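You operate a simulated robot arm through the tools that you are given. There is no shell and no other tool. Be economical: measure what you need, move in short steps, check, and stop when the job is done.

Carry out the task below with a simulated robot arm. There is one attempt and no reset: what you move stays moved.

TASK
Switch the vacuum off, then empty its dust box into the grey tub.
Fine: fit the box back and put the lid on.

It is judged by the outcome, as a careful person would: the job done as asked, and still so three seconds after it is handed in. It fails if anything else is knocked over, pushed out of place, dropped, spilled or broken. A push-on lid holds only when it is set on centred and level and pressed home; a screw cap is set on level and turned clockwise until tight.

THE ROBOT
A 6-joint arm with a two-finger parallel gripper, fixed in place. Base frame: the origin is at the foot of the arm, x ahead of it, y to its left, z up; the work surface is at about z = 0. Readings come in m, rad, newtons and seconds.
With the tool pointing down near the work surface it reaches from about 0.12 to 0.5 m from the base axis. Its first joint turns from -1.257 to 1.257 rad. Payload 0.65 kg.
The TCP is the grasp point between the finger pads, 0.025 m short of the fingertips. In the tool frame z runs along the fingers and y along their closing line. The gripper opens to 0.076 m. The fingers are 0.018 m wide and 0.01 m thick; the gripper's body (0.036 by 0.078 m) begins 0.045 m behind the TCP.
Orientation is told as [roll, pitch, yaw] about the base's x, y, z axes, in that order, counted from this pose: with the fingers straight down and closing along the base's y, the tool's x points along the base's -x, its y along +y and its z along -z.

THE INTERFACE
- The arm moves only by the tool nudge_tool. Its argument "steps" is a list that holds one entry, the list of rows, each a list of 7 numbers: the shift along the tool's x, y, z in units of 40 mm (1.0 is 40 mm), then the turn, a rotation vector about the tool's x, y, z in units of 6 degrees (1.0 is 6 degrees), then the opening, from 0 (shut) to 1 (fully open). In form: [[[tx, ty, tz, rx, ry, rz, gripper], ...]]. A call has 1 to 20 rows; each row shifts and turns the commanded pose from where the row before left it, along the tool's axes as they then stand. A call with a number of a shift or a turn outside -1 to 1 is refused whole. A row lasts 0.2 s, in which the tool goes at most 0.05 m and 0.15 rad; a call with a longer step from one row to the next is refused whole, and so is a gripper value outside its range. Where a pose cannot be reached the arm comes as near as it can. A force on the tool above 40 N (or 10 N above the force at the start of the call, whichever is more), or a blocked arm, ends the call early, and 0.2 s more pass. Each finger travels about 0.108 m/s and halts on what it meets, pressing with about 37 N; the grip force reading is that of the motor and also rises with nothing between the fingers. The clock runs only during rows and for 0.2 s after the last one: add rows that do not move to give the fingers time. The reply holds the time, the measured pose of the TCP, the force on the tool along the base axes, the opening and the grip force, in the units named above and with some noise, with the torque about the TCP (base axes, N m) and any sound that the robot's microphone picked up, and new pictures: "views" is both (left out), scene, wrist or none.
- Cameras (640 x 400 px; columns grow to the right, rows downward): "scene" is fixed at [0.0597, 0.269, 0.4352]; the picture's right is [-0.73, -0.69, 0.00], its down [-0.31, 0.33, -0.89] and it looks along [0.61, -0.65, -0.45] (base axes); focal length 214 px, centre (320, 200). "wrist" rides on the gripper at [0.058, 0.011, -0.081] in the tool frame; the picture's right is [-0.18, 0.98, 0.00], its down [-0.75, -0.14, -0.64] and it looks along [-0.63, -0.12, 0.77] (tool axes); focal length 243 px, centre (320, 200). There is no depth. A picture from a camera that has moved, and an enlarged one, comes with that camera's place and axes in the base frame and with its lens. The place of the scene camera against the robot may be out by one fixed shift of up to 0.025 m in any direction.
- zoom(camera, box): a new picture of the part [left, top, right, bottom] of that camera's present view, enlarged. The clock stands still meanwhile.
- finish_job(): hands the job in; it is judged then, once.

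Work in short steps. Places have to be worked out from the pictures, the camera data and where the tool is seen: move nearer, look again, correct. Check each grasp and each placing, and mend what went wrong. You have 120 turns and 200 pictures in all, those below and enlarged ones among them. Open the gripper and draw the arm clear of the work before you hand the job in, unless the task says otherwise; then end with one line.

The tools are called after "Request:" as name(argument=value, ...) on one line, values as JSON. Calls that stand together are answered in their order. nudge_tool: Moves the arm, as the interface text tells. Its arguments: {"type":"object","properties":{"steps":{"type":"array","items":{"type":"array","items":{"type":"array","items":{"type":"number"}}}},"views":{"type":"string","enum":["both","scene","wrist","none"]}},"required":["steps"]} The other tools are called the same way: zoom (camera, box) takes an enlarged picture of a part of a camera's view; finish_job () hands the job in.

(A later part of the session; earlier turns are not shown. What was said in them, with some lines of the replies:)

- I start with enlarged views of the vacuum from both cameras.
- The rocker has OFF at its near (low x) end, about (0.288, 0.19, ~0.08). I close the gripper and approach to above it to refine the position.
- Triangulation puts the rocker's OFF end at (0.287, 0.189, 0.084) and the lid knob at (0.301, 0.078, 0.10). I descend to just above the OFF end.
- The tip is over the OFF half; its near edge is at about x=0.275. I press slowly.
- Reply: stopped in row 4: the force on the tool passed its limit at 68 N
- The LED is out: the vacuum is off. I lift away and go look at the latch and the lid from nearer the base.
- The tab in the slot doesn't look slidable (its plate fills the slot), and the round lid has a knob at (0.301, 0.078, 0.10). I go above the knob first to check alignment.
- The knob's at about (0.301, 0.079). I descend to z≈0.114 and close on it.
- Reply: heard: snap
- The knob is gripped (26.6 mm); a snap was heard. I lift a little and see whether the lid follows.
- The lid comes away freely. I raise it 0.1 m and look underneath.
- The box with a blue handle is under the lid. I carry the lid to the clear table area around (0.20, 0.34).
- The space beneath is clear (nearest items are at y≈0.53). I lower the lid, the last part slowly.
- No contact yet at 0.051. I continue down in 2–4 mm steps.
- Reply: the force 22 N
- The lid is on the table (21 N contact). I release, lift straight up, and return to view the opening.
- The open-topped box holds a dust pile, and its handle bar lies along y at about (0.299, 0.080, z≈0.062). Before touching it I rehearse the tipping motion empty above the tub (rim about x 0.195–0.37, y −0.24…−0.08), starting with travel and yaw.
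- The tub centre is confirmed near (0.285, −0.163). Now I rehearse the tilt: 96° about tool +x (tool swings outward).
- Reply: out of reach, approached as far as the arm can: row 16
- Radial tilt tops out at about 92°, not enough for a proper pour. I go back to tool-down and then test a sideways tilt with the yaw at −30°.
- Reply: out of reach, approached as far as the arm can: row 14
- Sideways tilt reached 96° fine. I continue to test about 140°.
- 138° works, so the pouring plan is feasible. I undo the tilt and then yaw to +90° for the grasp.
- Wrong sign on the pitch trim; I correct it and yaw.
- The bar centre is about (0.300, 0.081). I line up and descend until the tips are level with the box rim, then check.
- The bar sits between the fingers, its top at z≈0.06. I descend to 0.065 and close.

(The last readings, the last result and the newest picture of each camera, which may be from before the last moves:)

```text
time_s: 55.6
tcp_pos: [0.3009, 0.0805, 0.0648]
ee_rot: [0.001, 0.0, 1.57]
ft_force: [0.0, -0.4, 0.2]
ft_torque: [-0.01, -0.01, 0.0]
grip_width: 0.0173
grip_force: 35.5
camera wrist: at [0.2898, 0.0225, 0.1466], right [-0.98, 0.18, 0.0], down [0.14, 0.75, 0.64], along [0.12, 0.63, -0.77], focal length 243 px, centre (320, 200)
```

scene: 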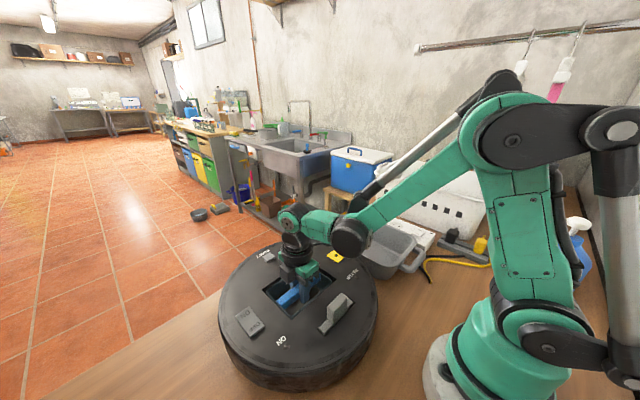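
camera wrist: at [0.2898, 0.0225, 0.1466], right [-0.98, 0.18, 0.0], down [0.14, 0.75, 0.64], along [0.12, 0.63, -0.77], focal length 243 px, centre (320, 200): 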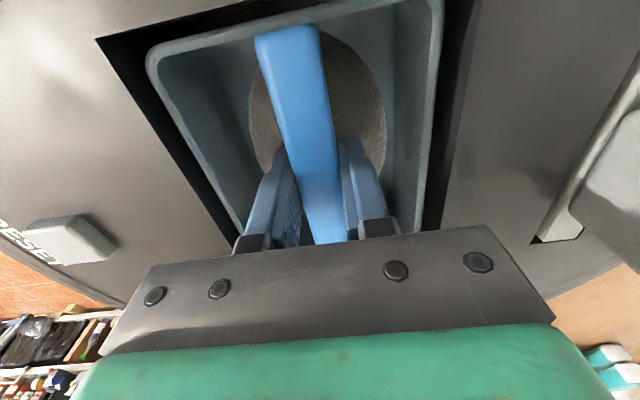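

The bar is gripped at 17 mm. I lift slowly and look.

Request:
nudge_tool(steps=[[[0, 0, -0.2, 0, 0, 0, 0], [0, 0, -0.2, 0, 0, 0, 0], [0, 0, -0.3, 0, 0, 0, 0], [0, 0, -0.3, 0, 0, 0, 0], [0, 0, 0, 0, 0, 0, 0]]])

```text
time_s: 56.8
tcp_pos: [0.2999, 0.0795, 0.105]
ee_rot: [0.0, 0.0, 1.571]
ft_force: [0.4, 0.2, -0.5]
ft_torque: [0.01, -0.04, -0.01]
grip_width: 0.0173
grip_force: 35.7
camera wrist: at [0.2897, 0.0212, 0.1864], right [-0.98, 0.18, 0.0], down [0.14, 0.75, 0.64], along [0.12, 0.63, -0.77], focal length 243 px, centre (320, 200)
```

scene: 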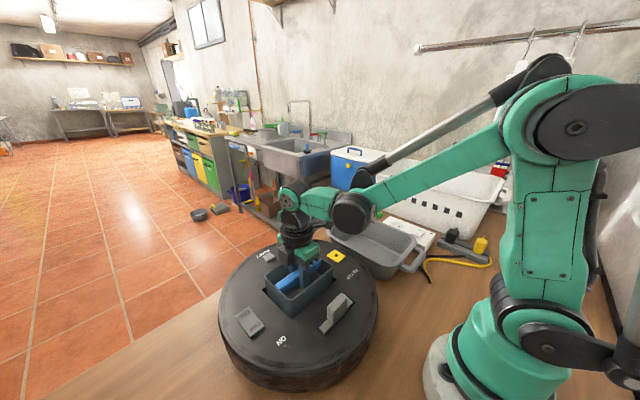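
wrist: 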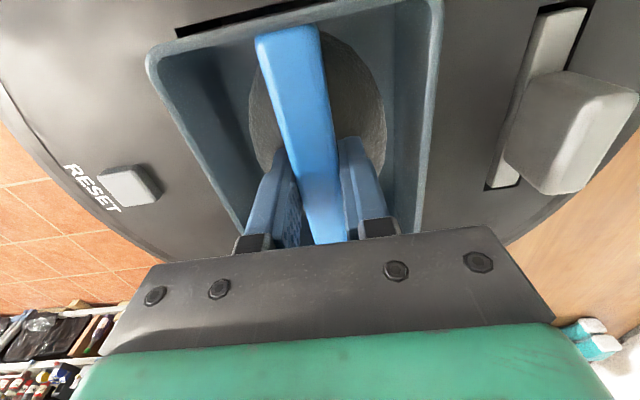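

The box is out with its dust. I raise it to 0.25 and carry it over the tub.

Request:
nudge_tool(steps=[[[0, 0, -0.5, 0, 0, 0, 0], [0, 0, -0.7, 0, 0, 0, 0], [0, 0, -0.8, 0, 0, 0, 0], [0, 0, -0.8, 0, 0, 0, 0], [0, 0, -0.6, 0, 0, 0, 0], [0.4, 0.03, -0.1, 0, 0, 0, 0], [0.7, 0.05, 0, 0, 0, 0, 0], [0.8, 0.05, 0, 0, 0, 0, 0], [0.8, 0.05, 0, 0, 0, 0, 0], [0.8, 0.05, 0, 0, 0, 0, 0], [0.8, 0.05, 0, 0, 0, 0, 0], [0.8, 0.05, 0, 0, 0, 0, 0], [0.5, 0.03, 0, 0, 0, 0, 0], [0.26, 0, 0, 0, 0, 0, 0], [0, 0, 0, 0, 0, 0, 0]]])

Request:
nudge_tool(steps=[[[0, 0, 0, 0, 0, 1, 0], [0, 0, 0, 0, 0, 1, 0], [0, 0, 0, 0, 0, 1, 0], [0, 0, 0, 0, 0, 1, 0], [0, 0, 0, 0, 0, 1, 0], [0, 0, 0, 0, 0, 1, 0], [0, 0, 0, 0, 0, 1, 0], [0, 0, 0, 0, 0, 1, 0], [0, 0, 0, 0, 0, 1, 0], [0, 0, 0, 0, 0, 1, 0], [0, 0, 0, 0, 0, 1, 0], [0, 0, 0, 0, 0, 1, 0], [0, 0, 0, 0, 0, 1, 0], [0, 0, 0, 0, 0, 1, 0], [0, 0, 0, 0, 0, 1, 0], [0, 0, 0, 0, 0, 1, 0], [0, 0, 0, 0, 0, 1, 0], [0, 0, 0, 0, 0, 1, 0], [0, 0, 0, 0, 0, 1, 0], [0, 0, 0, 0, 0, 1, 0]]])

```text
time_s: 60.0
tcp_pos: [0.2851, -0.1547, 0.2451]
ee_rot: [-0.001, 0.003, 1.571]
ft_force: [0.4, -0.3, -1.1]
ft_torque: [-0.02, -0.02, 0.01]
grip_width: 0.0174
grip_force: 35.4
camera wrist: at [0.2735, -0.2131, 0.3269], right [-0.98, 0.18, 0.0], down [0.14, 0.75, 0.64], along [0.12, 0.63, -0.77], focal length 243 px, centre (320, 200)
```

scene: 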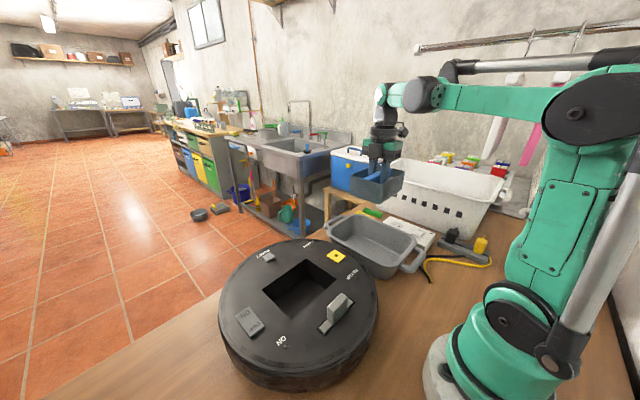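
wrist: 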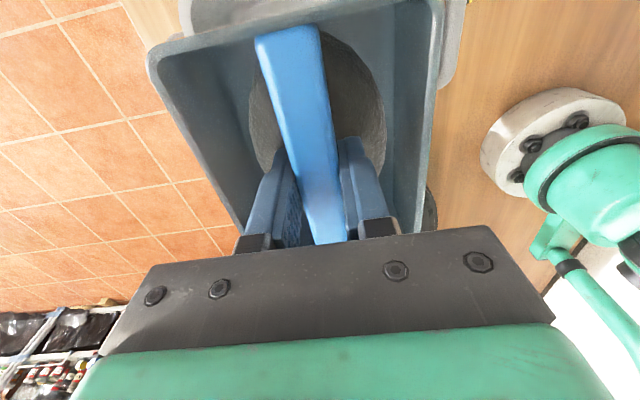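

```text
time_s: 64.2
tcp_pos: [0.2872, -0.1536, 0.2438]
ee_rot: [-0.002, 0.0, -0.526]
ft_force: [0.1, 0.1, -0.1]
ft_torque: [-0.01, 0.02, -0.03]
grip_width: 0.0173
grip_force: 36.1
camera wrist: at [0.241, -0.1145, 0.3257], right [0.65, 0.76, 0.0], down [0.58, -0.5, 0.64], along [0.49, -0.42, -0.77], focal length 243 px, centre (320, 200)
```

scene: 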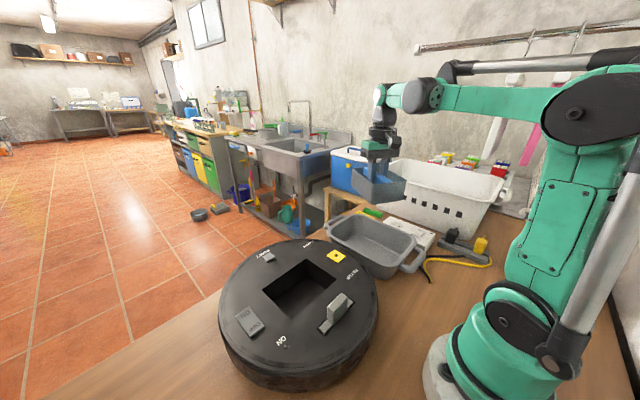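
wrist: 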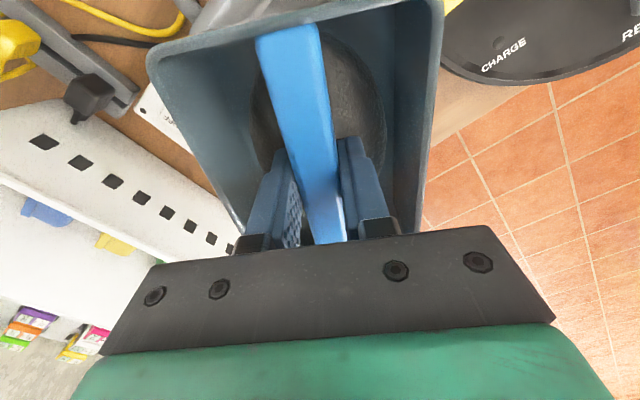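

The box hangs level above the tub. I shift slightly so the pouring lip will be over the tub's middle, lower to about 0.195, and tilt the first 60°.

Request:
nudge_tool(steps=[[[-0.06, -0.33, 0.6, 0, 0, 0, 0], [-0.07, -0.34, 0.65, 0, 0, 0, 0], [0, 0, 0, 0, 0, 0, 0], [0, 0, 0, 1, 0, 0, 0], [0, 0, 0, 1, 0, 0, 0], [0, 0, 0, 1, 0, 0, 0], [0, 0, 0, 1, 0, 0, 0], [0, 0, 0, 1, 0, 0, 0], [0, 0, 0, 1, 0, 0, 0], [0, 0, 0, 1, 0, 0, 0], [0, 0, 0, 1, 0, 0, 0], [0, 0, 0, 0, 0, 0, 0], [0, 0, 0, 0, 0, 0, 0]]])

```text
time_s: 67.0
tcp_pos: [0.2779, -0.18, 0.1947]
ee_rot: [-0.838, -0.001, -0.523]
ft_force: [-0.3, -0.3, -1.0]
ft_torque: [0.04, -0.01, 0.01]
grip_width: 0.0173
grip_force: 35.7
camera wrist: at [0.2605, -0.0919, 0.2417], right [0.49, 0.48, -0.73], down [0.84, -0.04, 0.53], along [0.22, -0.88, -0.42], focal length 243 px, centre (320, 200)
```

scene: 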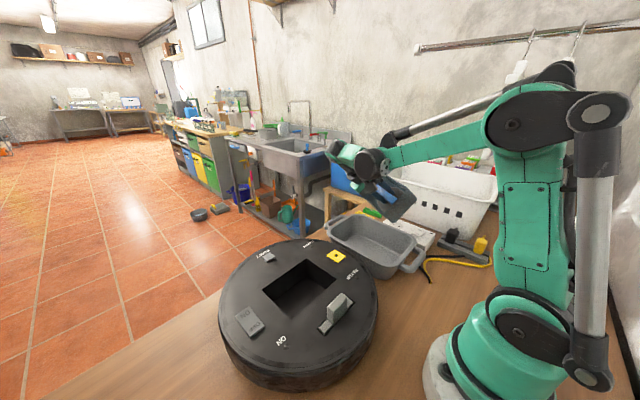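
wrist: 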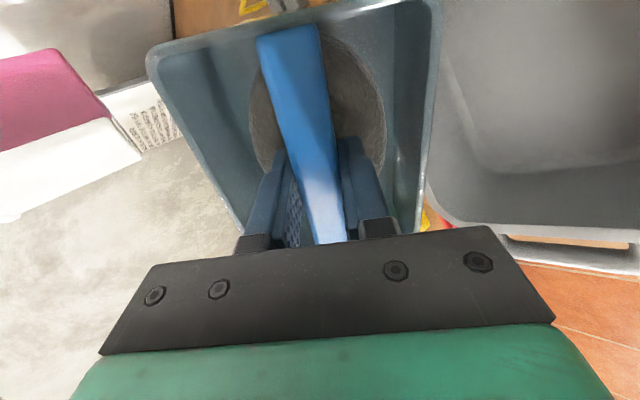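

At 48° the dust still sits in the box; the lip is over the tub. I tilt on to ~90°.

Request:
nudge_tool(steps=[[[0, 0, 0, 1, 0, 0, 0], [0, 0, 0, 1, 0, 0, 0], [0, 0, 0, 1, 0, 0, 0], [0, 0, 0, 1, 0, 0, 0], [0, 0, 0, 0, 0, 0, 0], [0, 0, 0, 1, 0, 0, 0], [0, 0, 0, 1, 0, 0, 0], [0, 0, 0, 1, 0, 0, 0], [0, 0, 0, 0, 0, 0, 0], [0, 0, 0, 0, 0, 0, 0]]])

```text
time_s: 69.2
tcp_pos: [0.2778, -0.1795, 0.1945]
ee_rot: [-1.572, 0.0, -0.525]
ft_force: [0.1, -0.1, -0.9]
ft_torque: [-0.01, 0.01, -0.02]
grip_width: 0.0176
grip_force: 35.5
camera wrist: at [0.2673, -0.0808, 0.1845], right [0.16, -0.09, -0.98], down [0.97, 0.18, 0.14], along [0.16, -0.98, 0.12], focal length 243 px, centre (320, 200)
```

scene: 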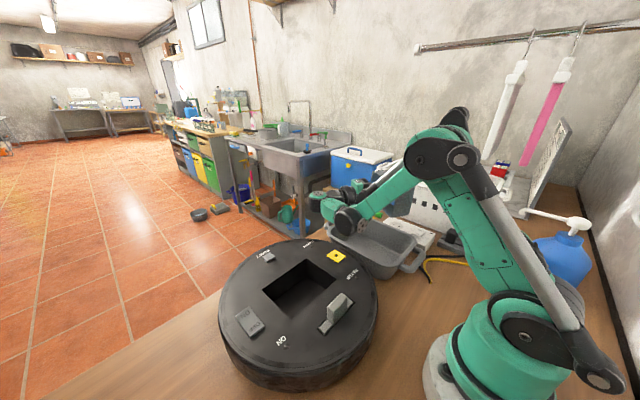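
wrist: 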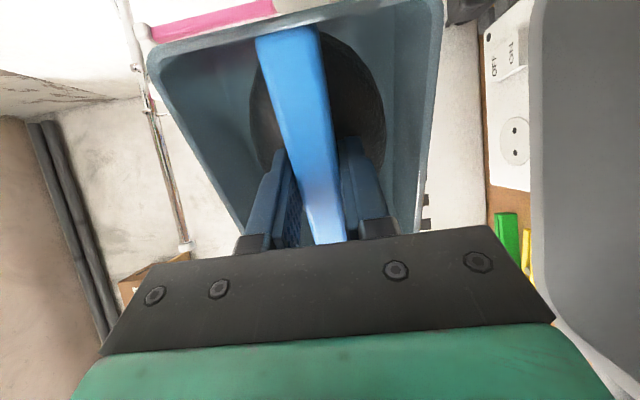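

The dust clump still clings at 90°. I raise to about 0.26, shift slightly toward the vacuum to keep the fall line centred, and continue to ~126°.

Request:
nudge_tool(steps=[[[0, -0.8, -0.35, 0, 0, 0, 0], [0, -0.85, -0.35, 0, 0, 0, 0], [0, 0, 0, 1, 0, 0, 0], [0, 0, 0, 1, 0, 0, 0], [0, 0, 0, 1, 0, 0, 0], [0, 0, 0, 1, 0, 0, 0], [0, 0, 0, 1, 0, 0, 0], [0, 0, 0, 1, 0, 0, 0], [0, 0, 0, 0, 0, 0, 0], [0, 0, 0, 0, 0, 0, 0]]])

```text
time_s: 71.4
tcp_pos: [0.2905, -0.1747, 0.2593]
ee_rot: [-2.201, 0.001, -0.524]
ft_force: [0.1, -0.9, -1.4]
ft_torque: [0.0, -0.02, 0.01]
grip_width: 0.0173
grip_force: 35.8
out of reach, approached as far as the arm can: row 1, 2
camera wrist: at [0.269, -0.0951, 0.2048], right [-0.13, -0.59, -0.79], down [0.95, 0.14, -0.27], along [0.27, -0.79, 0.55], focal length 243 px, centre (320, 200)
```

scene: 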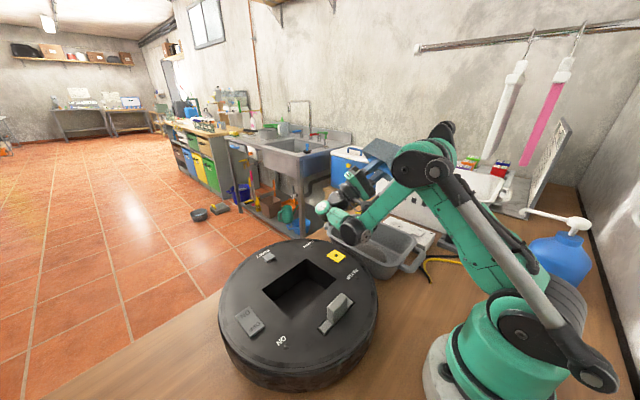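
wrist: 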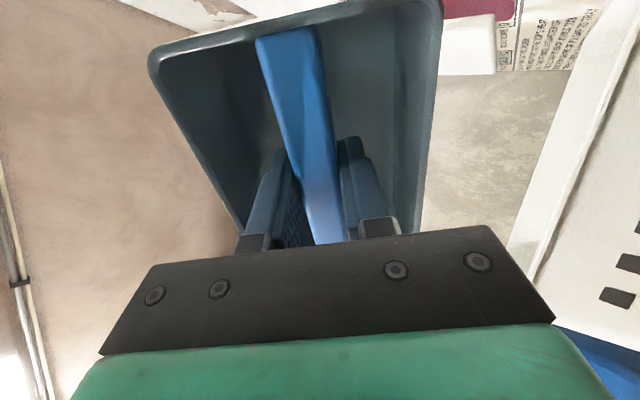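

The box is now empty. I look at the tub area to see where the dust landed.

Request:
zoom(camera="scene", box=[310, 190, 450, 290])

Request:
zoom(camera="wrist", box=[140, 0, 460, 240])

```text
4.00 times, centred on (380, 240) of scene
camera zoom: at [0.0597, 0.269, 0.4352], right [-0.73, -0.69, 0.0], down [-0.31, 0.33, -0.89], along [0.61, -0.65, -0.45], focal length 858 px, centre (80, 40)
```

zoom: 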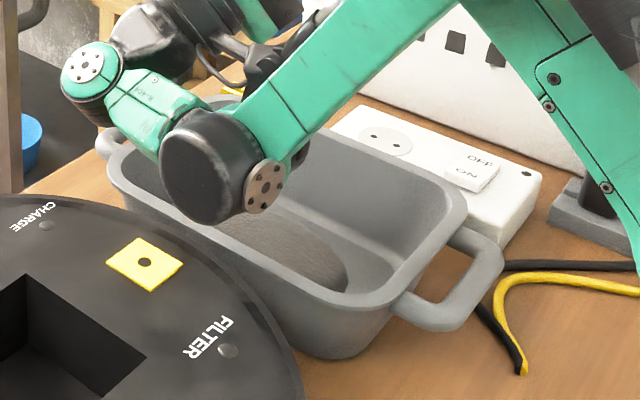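

```text
1.67 times, centred on (300, 120) of wrist
camera zoom: at [0.269, -0.0951, 0.2048], right [-0.13, -0.59, -0.79], down [0.95, 0.14, -0.27], along [0.27, -0.79, 0.55], focal length 404 px, centre (353, 333)
```

zoom: 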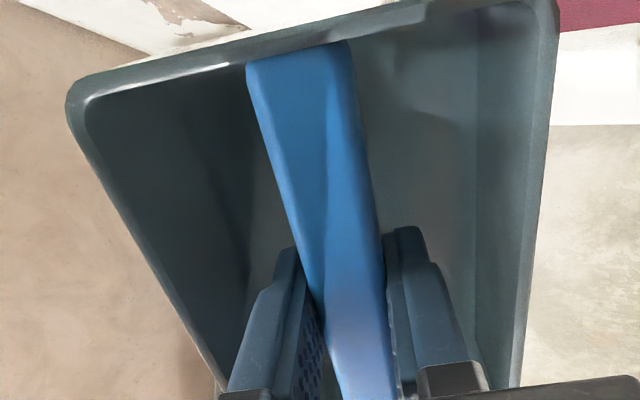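

The dust lies in the tub and the box is clean. I tilt back upright and undo the yaw.

Request:
nudge_tool(steps=[[[0, 0, 0, -1, 0, 0, 0], [0, 0, 0, -1, 0, 0, 0], [0, 0, 0, -1, 0, 0, 0], [0, 0, 0, -1, 0, 0, 0], [0, 0, 0, -1, 0, 0, 0], [0, 0, 0, -1, 0, 0, 0], [0, 0, 0, -1, 0, 0, 0], [0, 0, 0, -1, 0, 0, 0], [0, 0, 0, -1, 0, 0, 0], [0, 0, 0, -1, 0, 0, 0], [0, 0, 0, -1, 0, 0, 0], [0, 0, 0, -1, 0, 0, 0], [0, 0, 0, -1, 0, 0, 0], [0, 0, 0, -1, 0, 0, 0], [0, 0, 0, -1, 0, 0, 0], [0, 0, 0, -1, 0, 0, 0], [0, 0, 0, -1, 0, 0, 0], [0, 0, 0, -1, 0, 0, 0], [0, 0, 0, -1, 0, 0, 0], [0, 0, 0, -1, 0, 0, 0]]], views="none")

Request:
nudge_tool(steps=[[[0, 0, 0, -1, 0, 0, 0], [0, 0, 0, 0, 0, -1, 0], [0, 0, 0, 0, 0, -1, 0], [0, 0, 0, 0, 0, -1, 0], [0, 0, 0, 0, 0, -1, 0], [0, 0, 0, 0, 0, -1, 0], [0, 0, 0, 0, 0, -1, 0], [0, 0, 0, 0, 0, -1, 0], [0, 0, 0, 0, 0, -1, 0], [0, 0, 0, 0, 0, -1, 0], [0, 0, 0, 0, 0, -1, 0], [0, 0, 0, 0, 0, -1, 0], [0, 0, 0, 0, 0, -1, 0], [0, 0, 0, 0, 0, -1, 0], [0, 0, 0, 0, 0, -1, 0], [0, 0, 0, 0, 0, -1, 0], [0, 0, 0, 0, 0, -1, 0], [0, 0, 0, 0, 0, -1, 0], [0, 0, 0, 0, 0, -1, 0], [0, 0, 0, 0, 0, -1, 0]]])

```text
time_s: 75.6
tcp_pos: [0.2912, -0.1754, 0.2604]
ee_rot: [-0.105, 0.001, -0.524]
ft_force: [0.0, -0.3, -0.9]
ft_torque: [-0.03, 0.04, 0.0]
grip_width: 0.0173
grip_force: 35.9
```

```text
time_s: 79.8
tcp_pos: [0.2899, -0.1755, 0.261]
ee_rot: [0.002, 0.001, 1.468]
ft_force: [0.1, -0.5, -0.9]
ft_torque: [-0.01, 0.03, 0.01]
grip_width: 0.0171
grip_force: 35.1
camera wrist: at [0.2729, -0.2314, 0.3422], right [-0.96, 0.28, 0.0], down [0.22, 0.73, 0.64], along [0.18, 0.62, -0.77], focal length 243 px, centre (320, 200)
```

scene: 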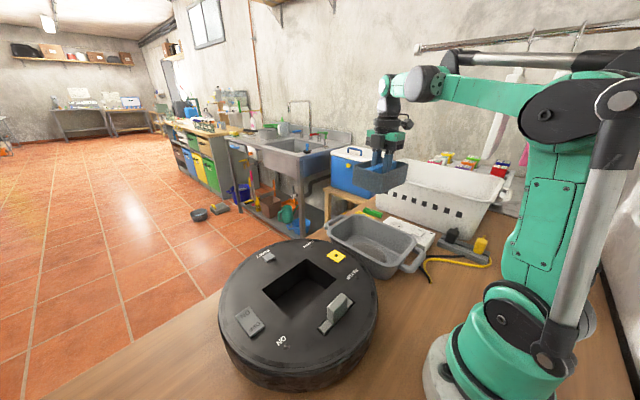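
wrist: 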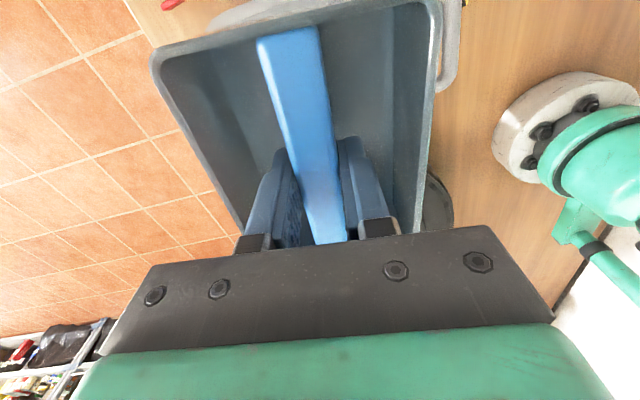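

Box upright and empty. I finish the yaw and carry it back over the bay, stopping above it.

Request:
nudge_tool(steps=[[[0, 0, 0, 0, 0, -0.983, 0], [0, 0, 0, 0, 0, 0, 0], [-0.5, -0.02, 0, 0, 0, 0, 0], [-0.8, -0.035, 0, 0, 0, 0, 0], [-0.8, -0.035, 0, 0, 0, 0, 0], [-0.8, -0.035, 0, 0, 0, 0, 0], [-0.8, -0.035, 0, 0, 0, 0, 0], [-0.8, -0.035, 0, 0, 0, 0, 0], [-0.8, -0.035, 0, 0, 0, 0, 0], [-0.8, -0.035, 0, 0, 0, 0, 0], [-0.29, 0, 0, 0, 0, 0, 0], [0, 0, 0.6, 0, 0, 0, 0], [0, 0, 0.7, 0, 0, 0, 0], [0, 0, 0.7, 0, 0, 0, 0], [0, 0, 0.5, 0, 0, 0, 0], [0, 0, 0, 0, 0, 0, 0]]])

```text
time_s: 83.2
tcp_pos: [0.3024, 0.0811, 0.162]
ee_rot: [-0.001, 0.002, 1.569]
ft_force: [-0.3, -0.4, -0.4]
ft_torque: [-0.01, 0.01, -0.03]
grip_width: 0.0173
grip_force: 36.1
camera wrist: at [0.2902, 0.0231, 0.2429], right [-0.98, 0.19, 0.0], down [0.14, 0.75, 0.64], along [0.12, 0.63, -0.77], focal length 243 px, centre (320, 200)
```

scene: 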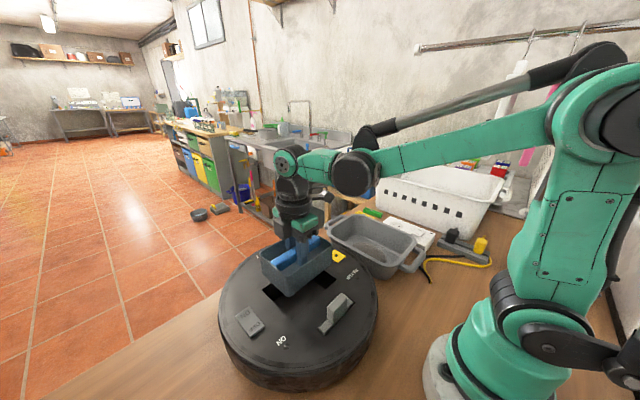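
wrist: 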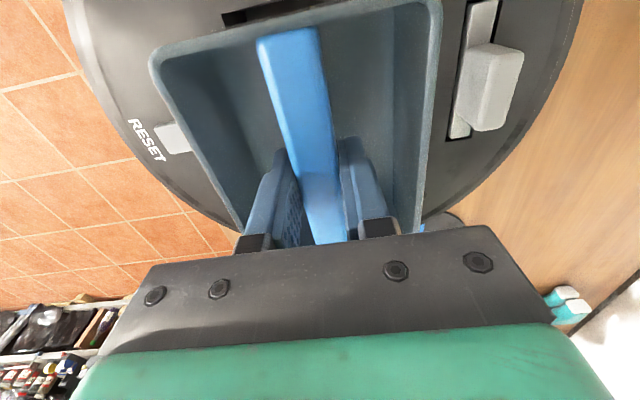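

Aligned to within a millimetre or so of the recorded seat (0.3005, 0.080). I trim x and descend slowly.

Request:
nudge_tool(steps=[[[0, 0.03, 0.4, 0, 0, 0, 0], [0, 0, 0.4, 0, 0, 0, 0], [0, 0, 0.2, 0, 0, 0, 0], [0, 0, 0.2, 0, 0, 0, 0], [0, 0, 0.2, 0, 0, 0, 0], [0, 0, 0.2, 0, 0, 0, 0], [0, 0, 0.2, 0, 0, 0, 0], [0, 0, 0.2, 0, 0, 0, 0], [0, 0, 0, 0, 0, 0, 0]]])

```text
time_s: 85.2
tcp_pos: [0.3005, 0.0808, 0.0793]
ee_rot: [-0.001, 0.001, 1.568]
ft_force: [0.1, 0.0, -1.1]
ft_torque: [0.01, -0.01, 0.04]
grip_width: 0.0173
grip_force: 35.6
camera wrist: at [0.2888, 0.0225, 0.1611], right [-0.98, 0.19, 0.0], down [0.14, 0.75, 0.64], along [0.12, 0.63, -0.77], focal length 243 px, centre (320, 200)
```

scene: 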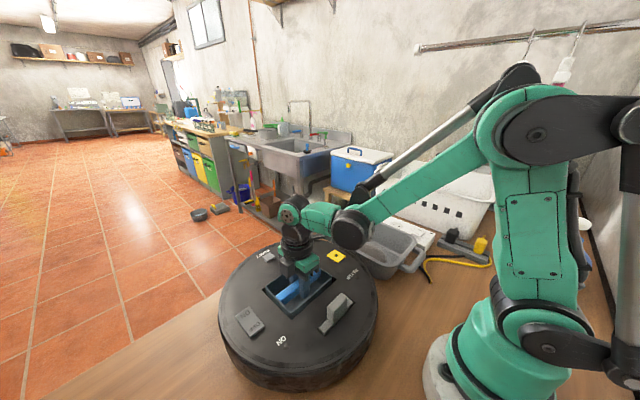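
wrist: 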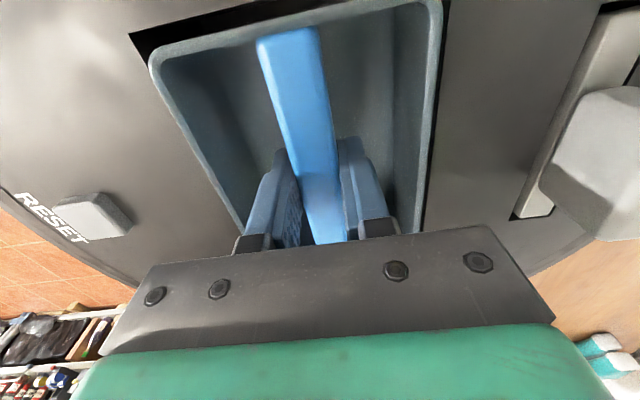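

It's entering the bay freely. I go down the remaining 14 mm in small steps.

Request:
nudge_tool(steps=[[[0, 0, 0.12, 0, 0, 0, 0], [0, 0, 0.1, 0, 0, 0, 0], [0, 0, 0.08, 0, 0, 0, 0], [0, 0, 0.05, 0, 0, 0, 0], [0, 0, 0.04, 0, 0, 0, 0], [0, 0, 0, 0, 0, 0, 0]]], views="wrist")

```text
time_s: 86.6
tcp_pos: [0.2999, 0.0804, 0.065]
ee_rot: [0.002, 0.003, 1.569]
ft_force: [-6.6, -3.2, 28.7]
ft_torque: [-0.05, 0.02, -0.01]
grip_width: 0.0173
grip_force: 35.8
camera wrist: at [0.2889, 0.0223, 0.1464], right [-0.98, 0.19, 0.0], down [0.14, 0.75, 0.64], along [0.12, 0.63, -0.77], focal length 243 px, centre (320, 200)
```

wrist: 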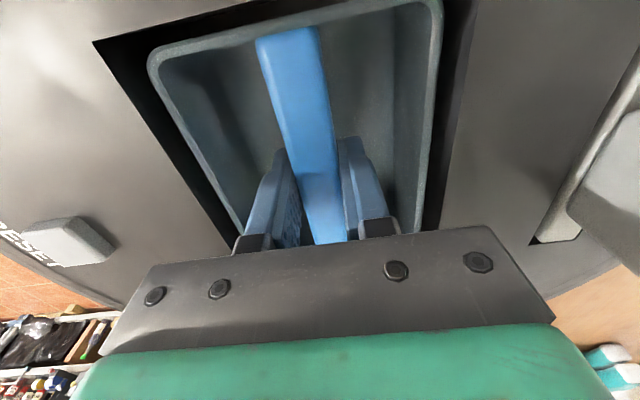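

Seated at the original height with firm contact. I open just enough, lift out, and check the box.

Request:
nudge_tool(steps=[[[0, 0, -0.03, 0, 0, 0, 0.2], [0, 0, 0, 0, 0, 0, 0.45], [0, 0, 0, 0, 0, 0, 0.45], [0, 0, -0.3, 0, 0, 0, 0.45], [0, 0, -0.6, 0, 0, 0, 0.45], [0, 0, -1, 0, 0, 0, 0.45], [0, 0, -1, 0, 0, 0, 0.45], [0, 0, -1, 0, 0, 0, 0.45], [0, 0, -0.6, 0, 0, 0, 0.45], [0, 0, 0, 0, 0, 0, 0.45]]])

Request:
zoom(camera="scene", box=[210, 200, 450, 390])

```text
time_s: 88.8
tcp_pos: [0.2997, 0.08, 0.2448]
ee_rot: [0.002, 0.001, 1.57]
ft_force: [0.4, -0.2, 0.7]
ft_torque: [0.01, 0.03, -0.02]
grip_width: 0.0343
grip_force: 0.1
camera wrist: at [0.2886, 0.0232, 0.3268], right [-0.98, 0.19, 0.0], down [0.14, 0.75, 0.64], along [0.12, 0.63, -0.77], focal length 243 px, centre (320, 200)
```

scene: 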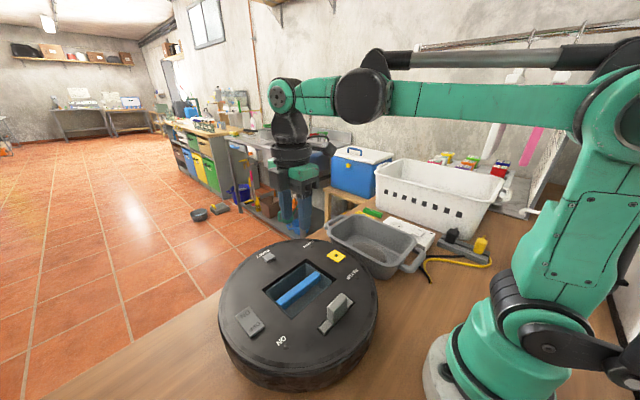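
wrist: 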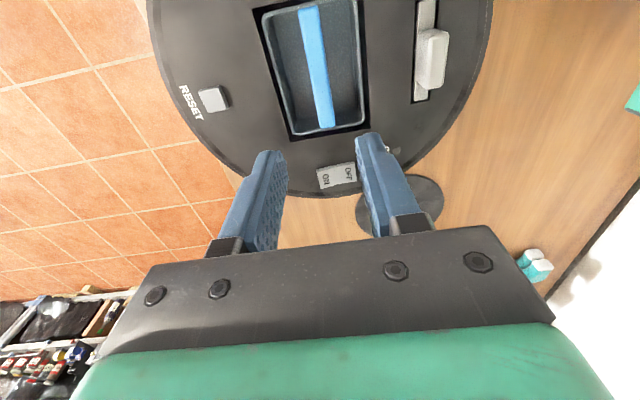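

```text
2.11 times, centred on (330, 295) of scene
camera zoom: at [0.0597, 0.269, 0.4352], right [-0.73, -0.69, 0.0], down [-0.31, 0.33, -0.89], along [0.61, -0.65, -0.45], focal length 452 px, centre (299, 0)
```

zoom: 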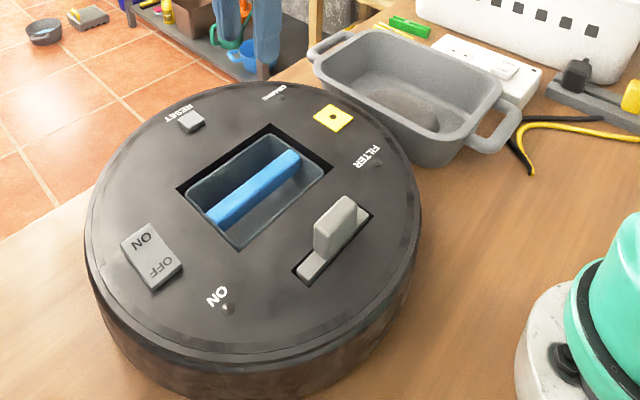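

Box is seated, dust is in the tub, vacuum off. I yaw back to 0 and return over the lid at (0.204, 0.340).

Request:
nudge_tool(steps=[[[0, 0, 0, 0, 0, 1, 0.45], [0, 0, 0, 0, 0, 1, 0.45], [0, 0, 0, 0, 0, 1, 0.45], [0, 0, 0, 0, 0, 1, 0.45], [0, 0, 0, 0, 0, 1, 0.45], [0, 0, 0, 0, 0, 1, 0.45], [0, 0, 0, 0, 0, 1, 0.45], [0, 0, 0, 0, 0, 1, 0.45], [0, 0, 0, 0, 0, 1, 0.45], [0, 0, 0, 0, 0, 1, 0.45], [0, 0, 0, 0, 0, 1, 0.6], [0, 0, 0, 0, 0, 1, 0.8], [0, 0, 0, 0, 0, 1, 1], [0, 0, 0, 0, 0, 1, 1], [0, 0, 0, 0, 0, 1, 1], [0, 0, 0, 0, 0, 0, 1]]], views="none")

Request:
nudge_tool(steps=[[[0.34, 0.92, 0, 0, 0, 0, 1], [0.34, 0.92, 0, 0, 0, 0, 1], [0.34, 0.92, 0, 0, 0, 0, 1], [0.34, 0.92, 0, 0, 0, 0, 1], [0.34, 0.92, 0, 0, 0, 0, 1], [0.34, 0.92, 0, 0, 0, 0, 1], [0.34, 0.96, 0, 0, 0, 0, 1], [0, 0, 0.9, 0, 0, 0, 1], [0, 0, 0.9, 0, 0, 0, 1], [0, 0, 0.9, 0, 0, 0, 1], [0, 0, 0.8, 0, 0, 0, 1], [0, 0, 0, 0, 0, 0, 1]]], views="wrist")

```text
time_s: 92.2
tcp_pos: [0.3003, 0.0808, 0.2468]
ee_rot: [-0.002, 0.0, -0.003]
ft_force: [-1.0, 0.0, 0.3]
ft_torque: [0.02, -0.01, -0.01]
grip_width: 0.076
grip_force: 0.0
```

```text
time_s: 94.8
tcp_pos: [0.2069, 0.339, 0.1049]
ee_rot: [-0.003, 0.001, -0.002]
ft_force: [0.3, -0.4, 0.1]
ft_torque: [-0.02, -0.01, 0.0]
grip_width: 0.0761
grip_force: 0.1
camera wrist: at [0.1479, 0.35, 0.1865], right [0.19, 0.98, 0.0], down [0.75, -0.14, 0.64], along [0.63, -0.12, -0.77], focal length 243 px, centre (320, 200)
```

wrist: 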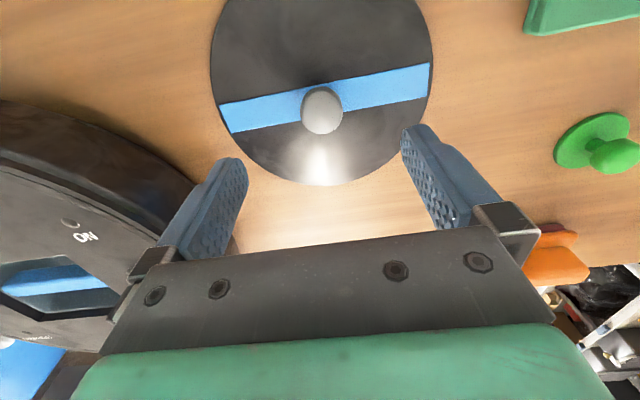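

I trim x by −3 mm and descend to the same grasp height (0.037), then close.

Request:
nudge_tool(steps=[[[0.07, 0.02, 0.6, 0, 0, 0, 1], [0, 0, 0.6, 0, 0, 0, 1], [0, 0, 0.35, 0, 0, 0, 1], [0, 0, 0.12, 0, 0, 0, 1], [0, 0, 0, 0, 0, 0, 0.5], [0, 0, 0, 0, 0, 0, 0], [0, 0, 0, 0, 0, 0, 0], [0, 0, 0, 0, 0, 0, 0]]], views="wrist")

```text
time_s: 96.6
tcp_pos: [0.2031, 0.3398, 0.0374]
ee_rot: [-0.002, 0.0, -0.001]
ft_force: [-0.8, -0.1, 0.4]
ft_torque: [0.02, 0.02, 0.01]
grip_width: 0.0267
grip_force: 37.0
camera wrist: at [0.145, 0.3513, 0.1199], right [0.19, 0.98, 0.0], down [0.75, -0.14, 0.64], along [0.63, -0.12, -0.77], focal length 243 px, centre (320, 200)
```

wrist: 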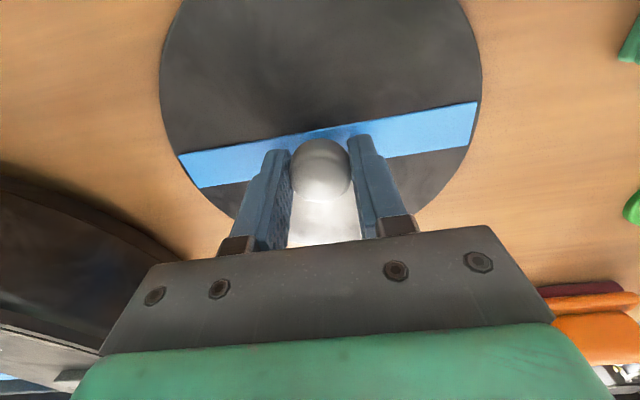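

Identical grasp. I lift and carry the lid back over the bay.

Request:
nudge_tool(steps=[[[0, 0, -0.4, 0, 0, 0, 0], [0, 0, -0.9, 0, 0, 0, 0], [0, 0, -0.9, 0, 0, 0, 0], [0, 0, -0.9, 0, 0, 0, 0], [0, 0, -0.9, 0, 0, 0, 0], [0, 0, -0.6, 0, 0, 0, 0], [-0.2, -0.53, 0, 0, 0, 0, 0], [-0.34, -0.92, 0, 0, 0, 0, 0], [-0.34, -0.92, 0, 0, 0, 0, 0], [-0.34, -0.92, 0, 0, 0, 0, 0], [-0.34, -0.92, 0, 0, 0, 0, 0], [-0.34, -0.92, 0, 0, 0, 0, 0], [-0.34, -0.92, 0, 0, 0, 0, 0], [-0.17, -0.46, 0, 0, 0, 0, 0], [0, 0, 0, 0, 0, 0, 0], [0, 0, 0, 0, 0, 0, 0]]], views="scene")

Request:
nudge_tool(steps=[[[0, 0, 0.5, 0, 0, 0, 0], [0, 0, 0.6, 0, 0, 0, 0], [0, 0, 0.5, 0, 0, 0, 0], [0, 0, 0, 0, 0, 0, 0], [0, 0, 0, 0, 0, 0, 0]]], views="wrist")

```text
time_s: 100.0
tcp_pos: [0.3006, 0.0826, 0.2227]
ee_rot: [-0.003, 0.001, -0.003]
ft_force: [0.5, 0.3, -1.0]
ft_torque: [-0.01, 0.03, -0.03]
grip_width: 0.0269
grip_force: 37.1
```

scene: 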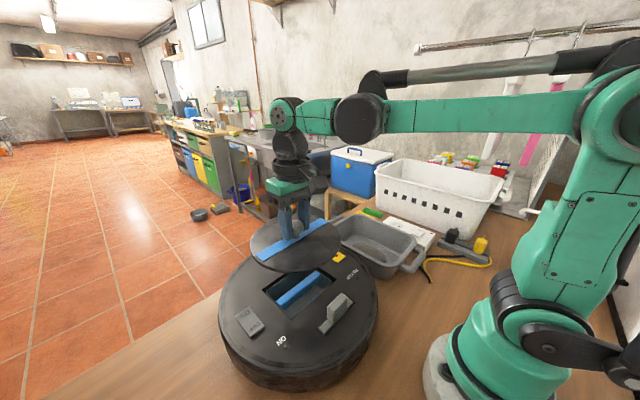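

```text
time_s: 101.2
tcp_pos: [0.2991, 0.0812, 0.161]
ee_rot: [-0.001, -0.001, -0.001]
ft_force: [-0.4, 0.6, -0.3]
ft_torque: [0.04, 0.02, -0.04]
grip_width: 0.0269
grip_force: 36.7
camera wrist: at [0.24, 0.0925, 0.242], right [0.19, 0.98, 0.0], down [0.75, -0.14, 0.64], along [0.63, -0.12, -0.77], focal length 243 px, centre (320, 200)
```

wrist: 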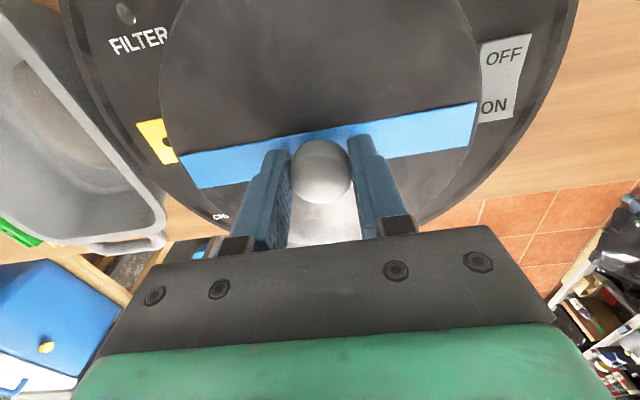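

y reads ~2.5 mm high versus the seat (≈0.079). I trim and lower to z≈0.126, to compare with the picture taken at that height when removing.

Request:
nudge_tool(steps=[[[0, -0.06, 0.4, 0, 0, 0, 0], [0, 0, 0.4, 0, 0, 0, 0], [0, 0, 0.06, 0, 0, 0, 0], [0, 0, 0, 0, 0, 0, 0], [0, 0, 0, 0, 0, 0, 0]]], views="both")

```text
time_s: 102.4
tcp_pos: [0.2983, 0.0777, 0.1247]
ee_rot: [-0.001, 0.002, -0.002]
ft_force: [0.0, -0.1, -0.8]
ft_torque: [0.03, -0.03, -0.02]
grip_width: 0.0268
grip_force: 36.8
camera wrist: at [0.24, 0.0888, 0.2059], right [0.19, 0.98, 0.0], down [0.75, -0.14, 0.64], along [0.63, -0.12, -0.77], focal length 243 px, centre (320, 200)
```

scene: 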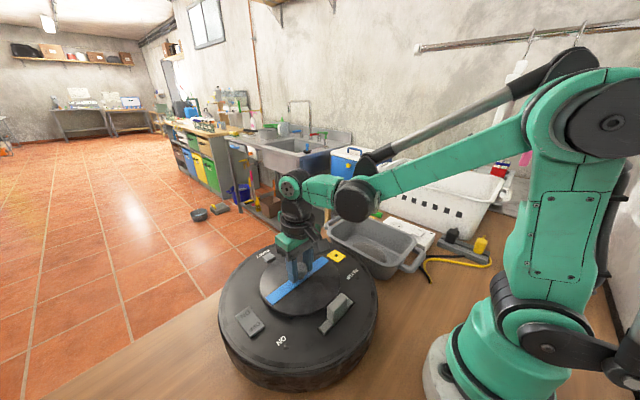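
wrist: 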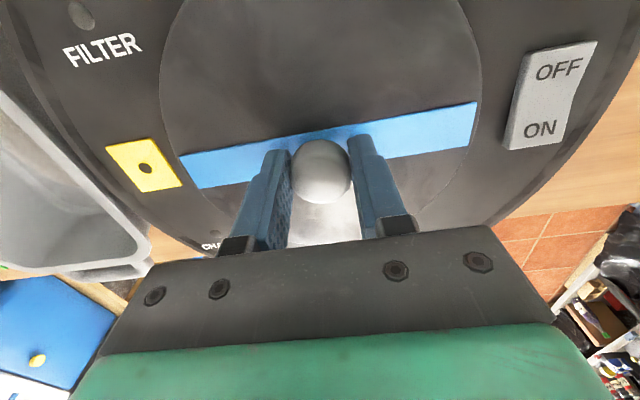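

Landmarks compare as about 2 mm off in y and 1.7 mm in x versus the removal picture. I correct and re-check.

Request:
nudge_tool(steps=[[[-0.04, 0.055, 0, 0, 0, 0, 0], [0, 0, 0, 0, 0, 0, 0], [0, 0, 0, 0, 0, 0, 0]]], views="wrist")

```text
time_s: 103.2
tcp_pos: [0.3004, 0.0794, 0.1256]
ee_rot: [-0.002, 0.0, -0.002]
ft_force: [-0.5, -1.0, -0.6]
ft_torque: [-0.03, -0.01, -0.02]
grip_width: 0.0266
grip_force: 37.1
camera wrist: at [0.2419, 0.0913, 0.2065], right [0.19, 0.98, 0.0], down [0.75, -0.14, 0.64], along [0.63, -0.12, -0.77], focal length 243 px, centre (320, 200)
```

wrist: 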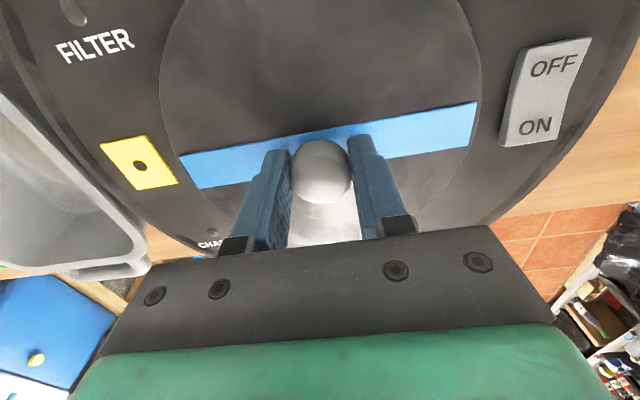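

Now it matches within about a millimetre. I lower and press the lid home.

Request:
nudge_tool(steps=[[[0, 0, 0.1, 0, 0, 0, 0], [0, 0, 0.08, 0, 0, 0, 0], [0, 0, 0.06, 0, 0, 0, 0], [0, 0, 0.05, 0, 0, 0, 0], [0, 0, 0.03, 0, 0, 0, 0], [0, 0, 0, 0, 0, 0, 0]]], views="both")

```text
time_s: 104.2
tcp_pos: [0.2991, 0.08, 0.1148]
ee_rot: [-0.003, 0.01, -0.001]
ft_force: [-1.3, -0.8, 5.8]
ft_torque: [0.22, -0.29, 0.0]
grip_width: 0.0267
grip_force: 37.4
heard: snap
stopped in row 5: the force on the tool passed its limit at 42 N (the readings are from after the stop); the commanded pose is now the measured one
camera wrist: at [0.2409, 0.0913, 0.1961], right [0.19, 0.98, 0.0], down [0.76, -0.14, 0.64], along [0.63, -0.12, -0.77], focal length 243 px, centre (320, 200)
```

scene: 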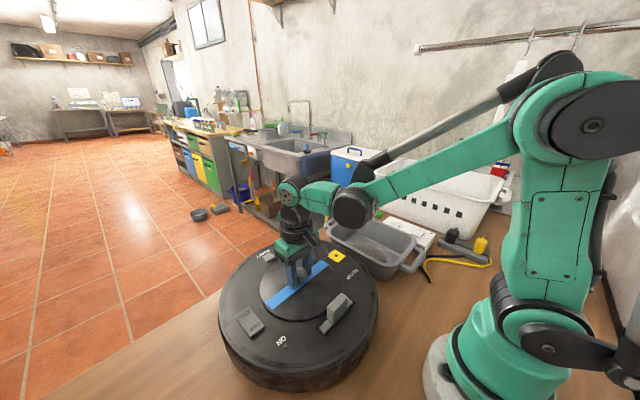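
wrist: 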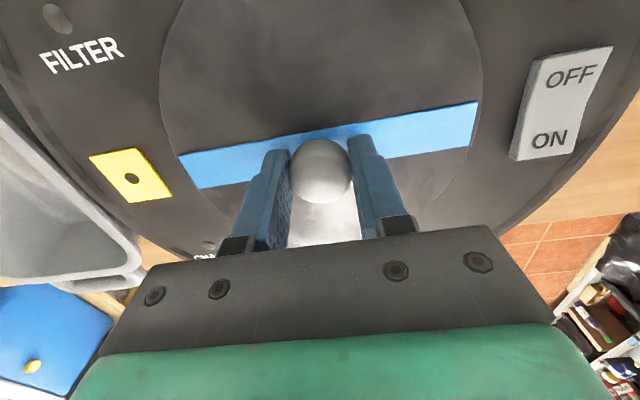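

A snap as the lid seated (z 0.1148 vs 0.1141 originally). I release the knob and lift a little to inspect.

Request:
nudge_tool(steps=[[[0, 0, 0, 0, 0, 0, 0.3], [0, 0, 0, 0, 0, 0, 0.7], [0, 0, 0, 0, 0, 0, 1], [0, 0, 0, 0, 0, 0, 1], [0, 0, -0.5, 0, 0, 0, 1], [0, 0, -0.8, 0, 0, 0, 1], [0, 0, 0, 0, 0, 0, 1]]], views="wrist")

Request:
zoom(camera="scene", box=[210, 220, 390, 350])

```text
time_s: 105.8
tcp_pos: [0.2994, 0.0806, 0.1668]
ee_rot: [-0.002, 0.01, -0.004]
ft_force: [0.7, 0.6, -0.3]
ft_torque: [0.0, 0.0, 0.02]
grip_width: 0.0758
grip_force: 0.0
camera wrist: at [0.2407, 0.0917, 0.2484], right [0.19, 0.98, 0.0], down [0.76, -0.14, 0.64], along [0.63, -0.12, -0.77], focal length 243 px, centre (320, 200)
```

wrist: 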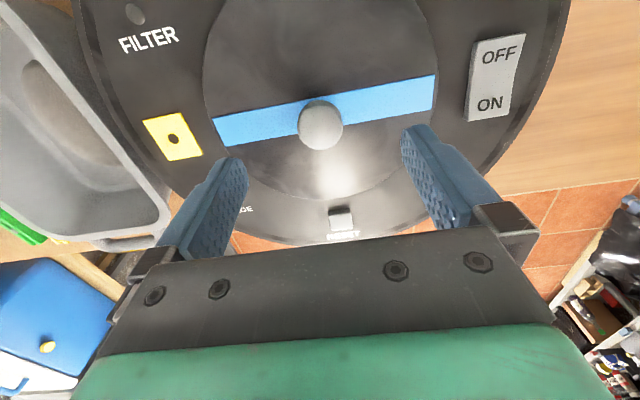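

```text
3.08 times, centred on (300, 285) of scene
camera zoom: at [0.0597, 0.269, 0.4352], right [-0.73, -0.69, 0.0], down [-0.31, 0.33, -0.89], along [0.61, -0.65, -0.45], focal length 660 px, centre (382, -62)
```

zoom: 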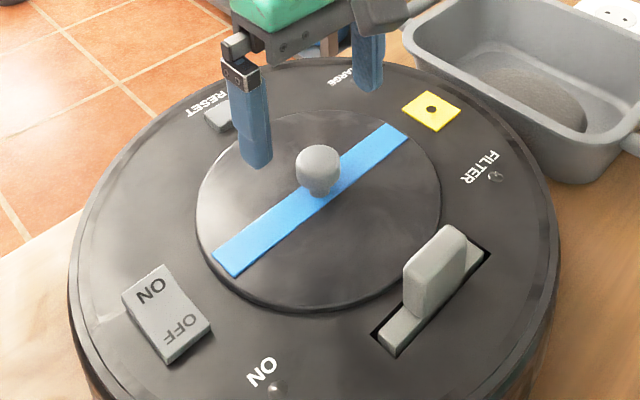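

The lid looks level and centred. To be sure it is fully home, I press on the knob's top with closed fingers.

Request:
nudge_tool(steps=[[[0, 0, 0, 0, -0.095, 0, 0.5], [0, 0, 0, 0, 0, 0, 0], [0, 0, 0, 0, 0, 0, 0], [0, 0, 0, 0, 0, 0, 0], [0, 0, 0.4, 0, 0, 0, 0], [0, 0, 0.15, 0, 0, 0, 0], [0, 0, 0.1, 0, 0, 0, 0], [0, 0, 0.06, 0, 0, 0, 0], [0, 0, 0.06, 0, 0, 0, 0], [0, 0, 0.06, 0, 0, 0, 0], [0, 0, 0.06, 0, 0, 0, 0], [0, 0, 0.06, 0, 0, 0, 0], [0, 0, 0, 0, 0, 0, 0]]], views="wrist")

```text
time_s: 107.8
tcp_pos: [0.2985, 0.0791, 0.137]
ee_rot: [-0.004, -0.002, -0.002]
ft_force: [-1.9, -0.1, 18.0]
ft_torque: [0.03, 0.08, -0.02]
grip_width: 0.0
grip_force: 23.5
stopped in row 9: the force on the tool passed its limit at 59 N (the readings are from after the stop); the commanded pose is now the measured one
camera wrist: at [0.2409, 0.0914, 0.2181], right [0.19, 0.98, 0.0], down [0.75, -0.14, 0.64], along [0.63, -0.12, -0.77], focal length 243 px, centre (320, 200)
```

wrist: 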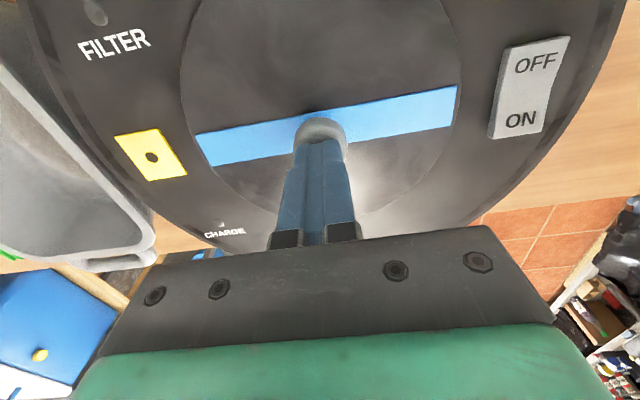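

Pressed with up to 59 N without give or a further snap: the lid is home. I lift away, open the gripper and draw the arm clear.

Request:
nudge_tool(steps=[[[0, 0, -0.6, 0, 0, 0, 0], [0, 0, -1, 0, 0, 0, 0], [0, 0, -1, 0, 0, 0, 0.5], [0, 0, -1, 0, 0, 0, 1], [0.8, 0.3, -0.6, 0, 0, 0, 1], [0.8, 0.3, -0.6, 0, 0, 0, 1], [0.8, 0.3, -0.4, 0, 0, 0, 1], [0, 0, 0, 0, 0, 0, 1]]])

Request:
zoom(camera="scene", box=[210, 190, 450, 390])

```text
time_s: 109.6
tcp_pos: [0.2038, 0.1163, 0.3458]
ee_rot: [-0.003, 0.0, -0.001]
ft_force: [0.7, -0.5, 0.4]
ft_torque: [0.02, 0.02, 0.01]
grip_width: 0.0758
grip_force: 0.1
camera wrist: at [0.145, 0.128, 0.4271], right [0.19, 0.98, 0.0], down [0.75, -0.14, 0.64], along [0.63, -0.12, -0.77], focal length 243 px, centre (320, 200)
```

scene: 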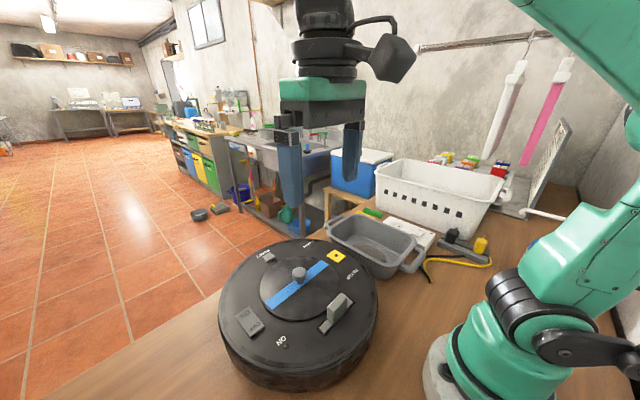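
wrist: 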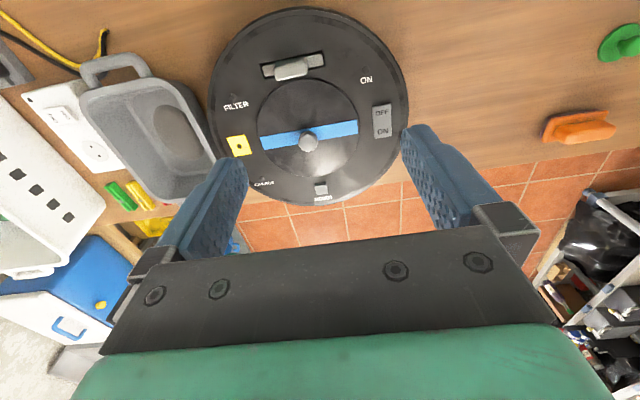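

```text
2.00 times, centred on (330, 290) of scene
camera zoom: at [0.0597, 0.269, 0.4352], right [-0.73, -0.69, 0.0], down [-0.31, 0.33, -0.89], along [0.61, -0.65, -0.45], focal length 429 px, centre (300, 20)
```

zoom: 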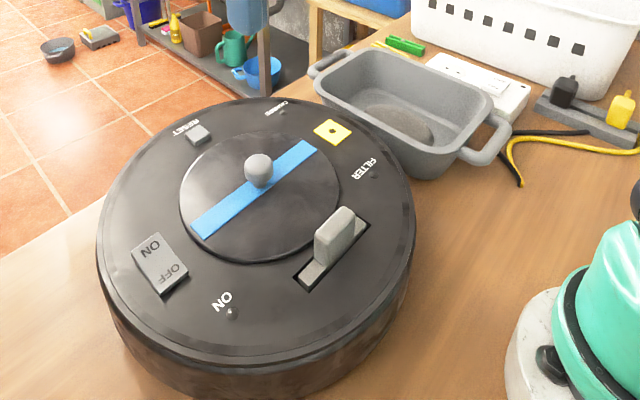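

Everything is in place: vacuum off, dust in the tub, box and lid refitted, arm clear. I hand the job in.

Request:
finish_job()

```text
The job is handed in.
```

The vacuum is switched off, its dust is in the grey tub, the box is back in place with the lid pressed home, and the arm is clear with the gripper open.
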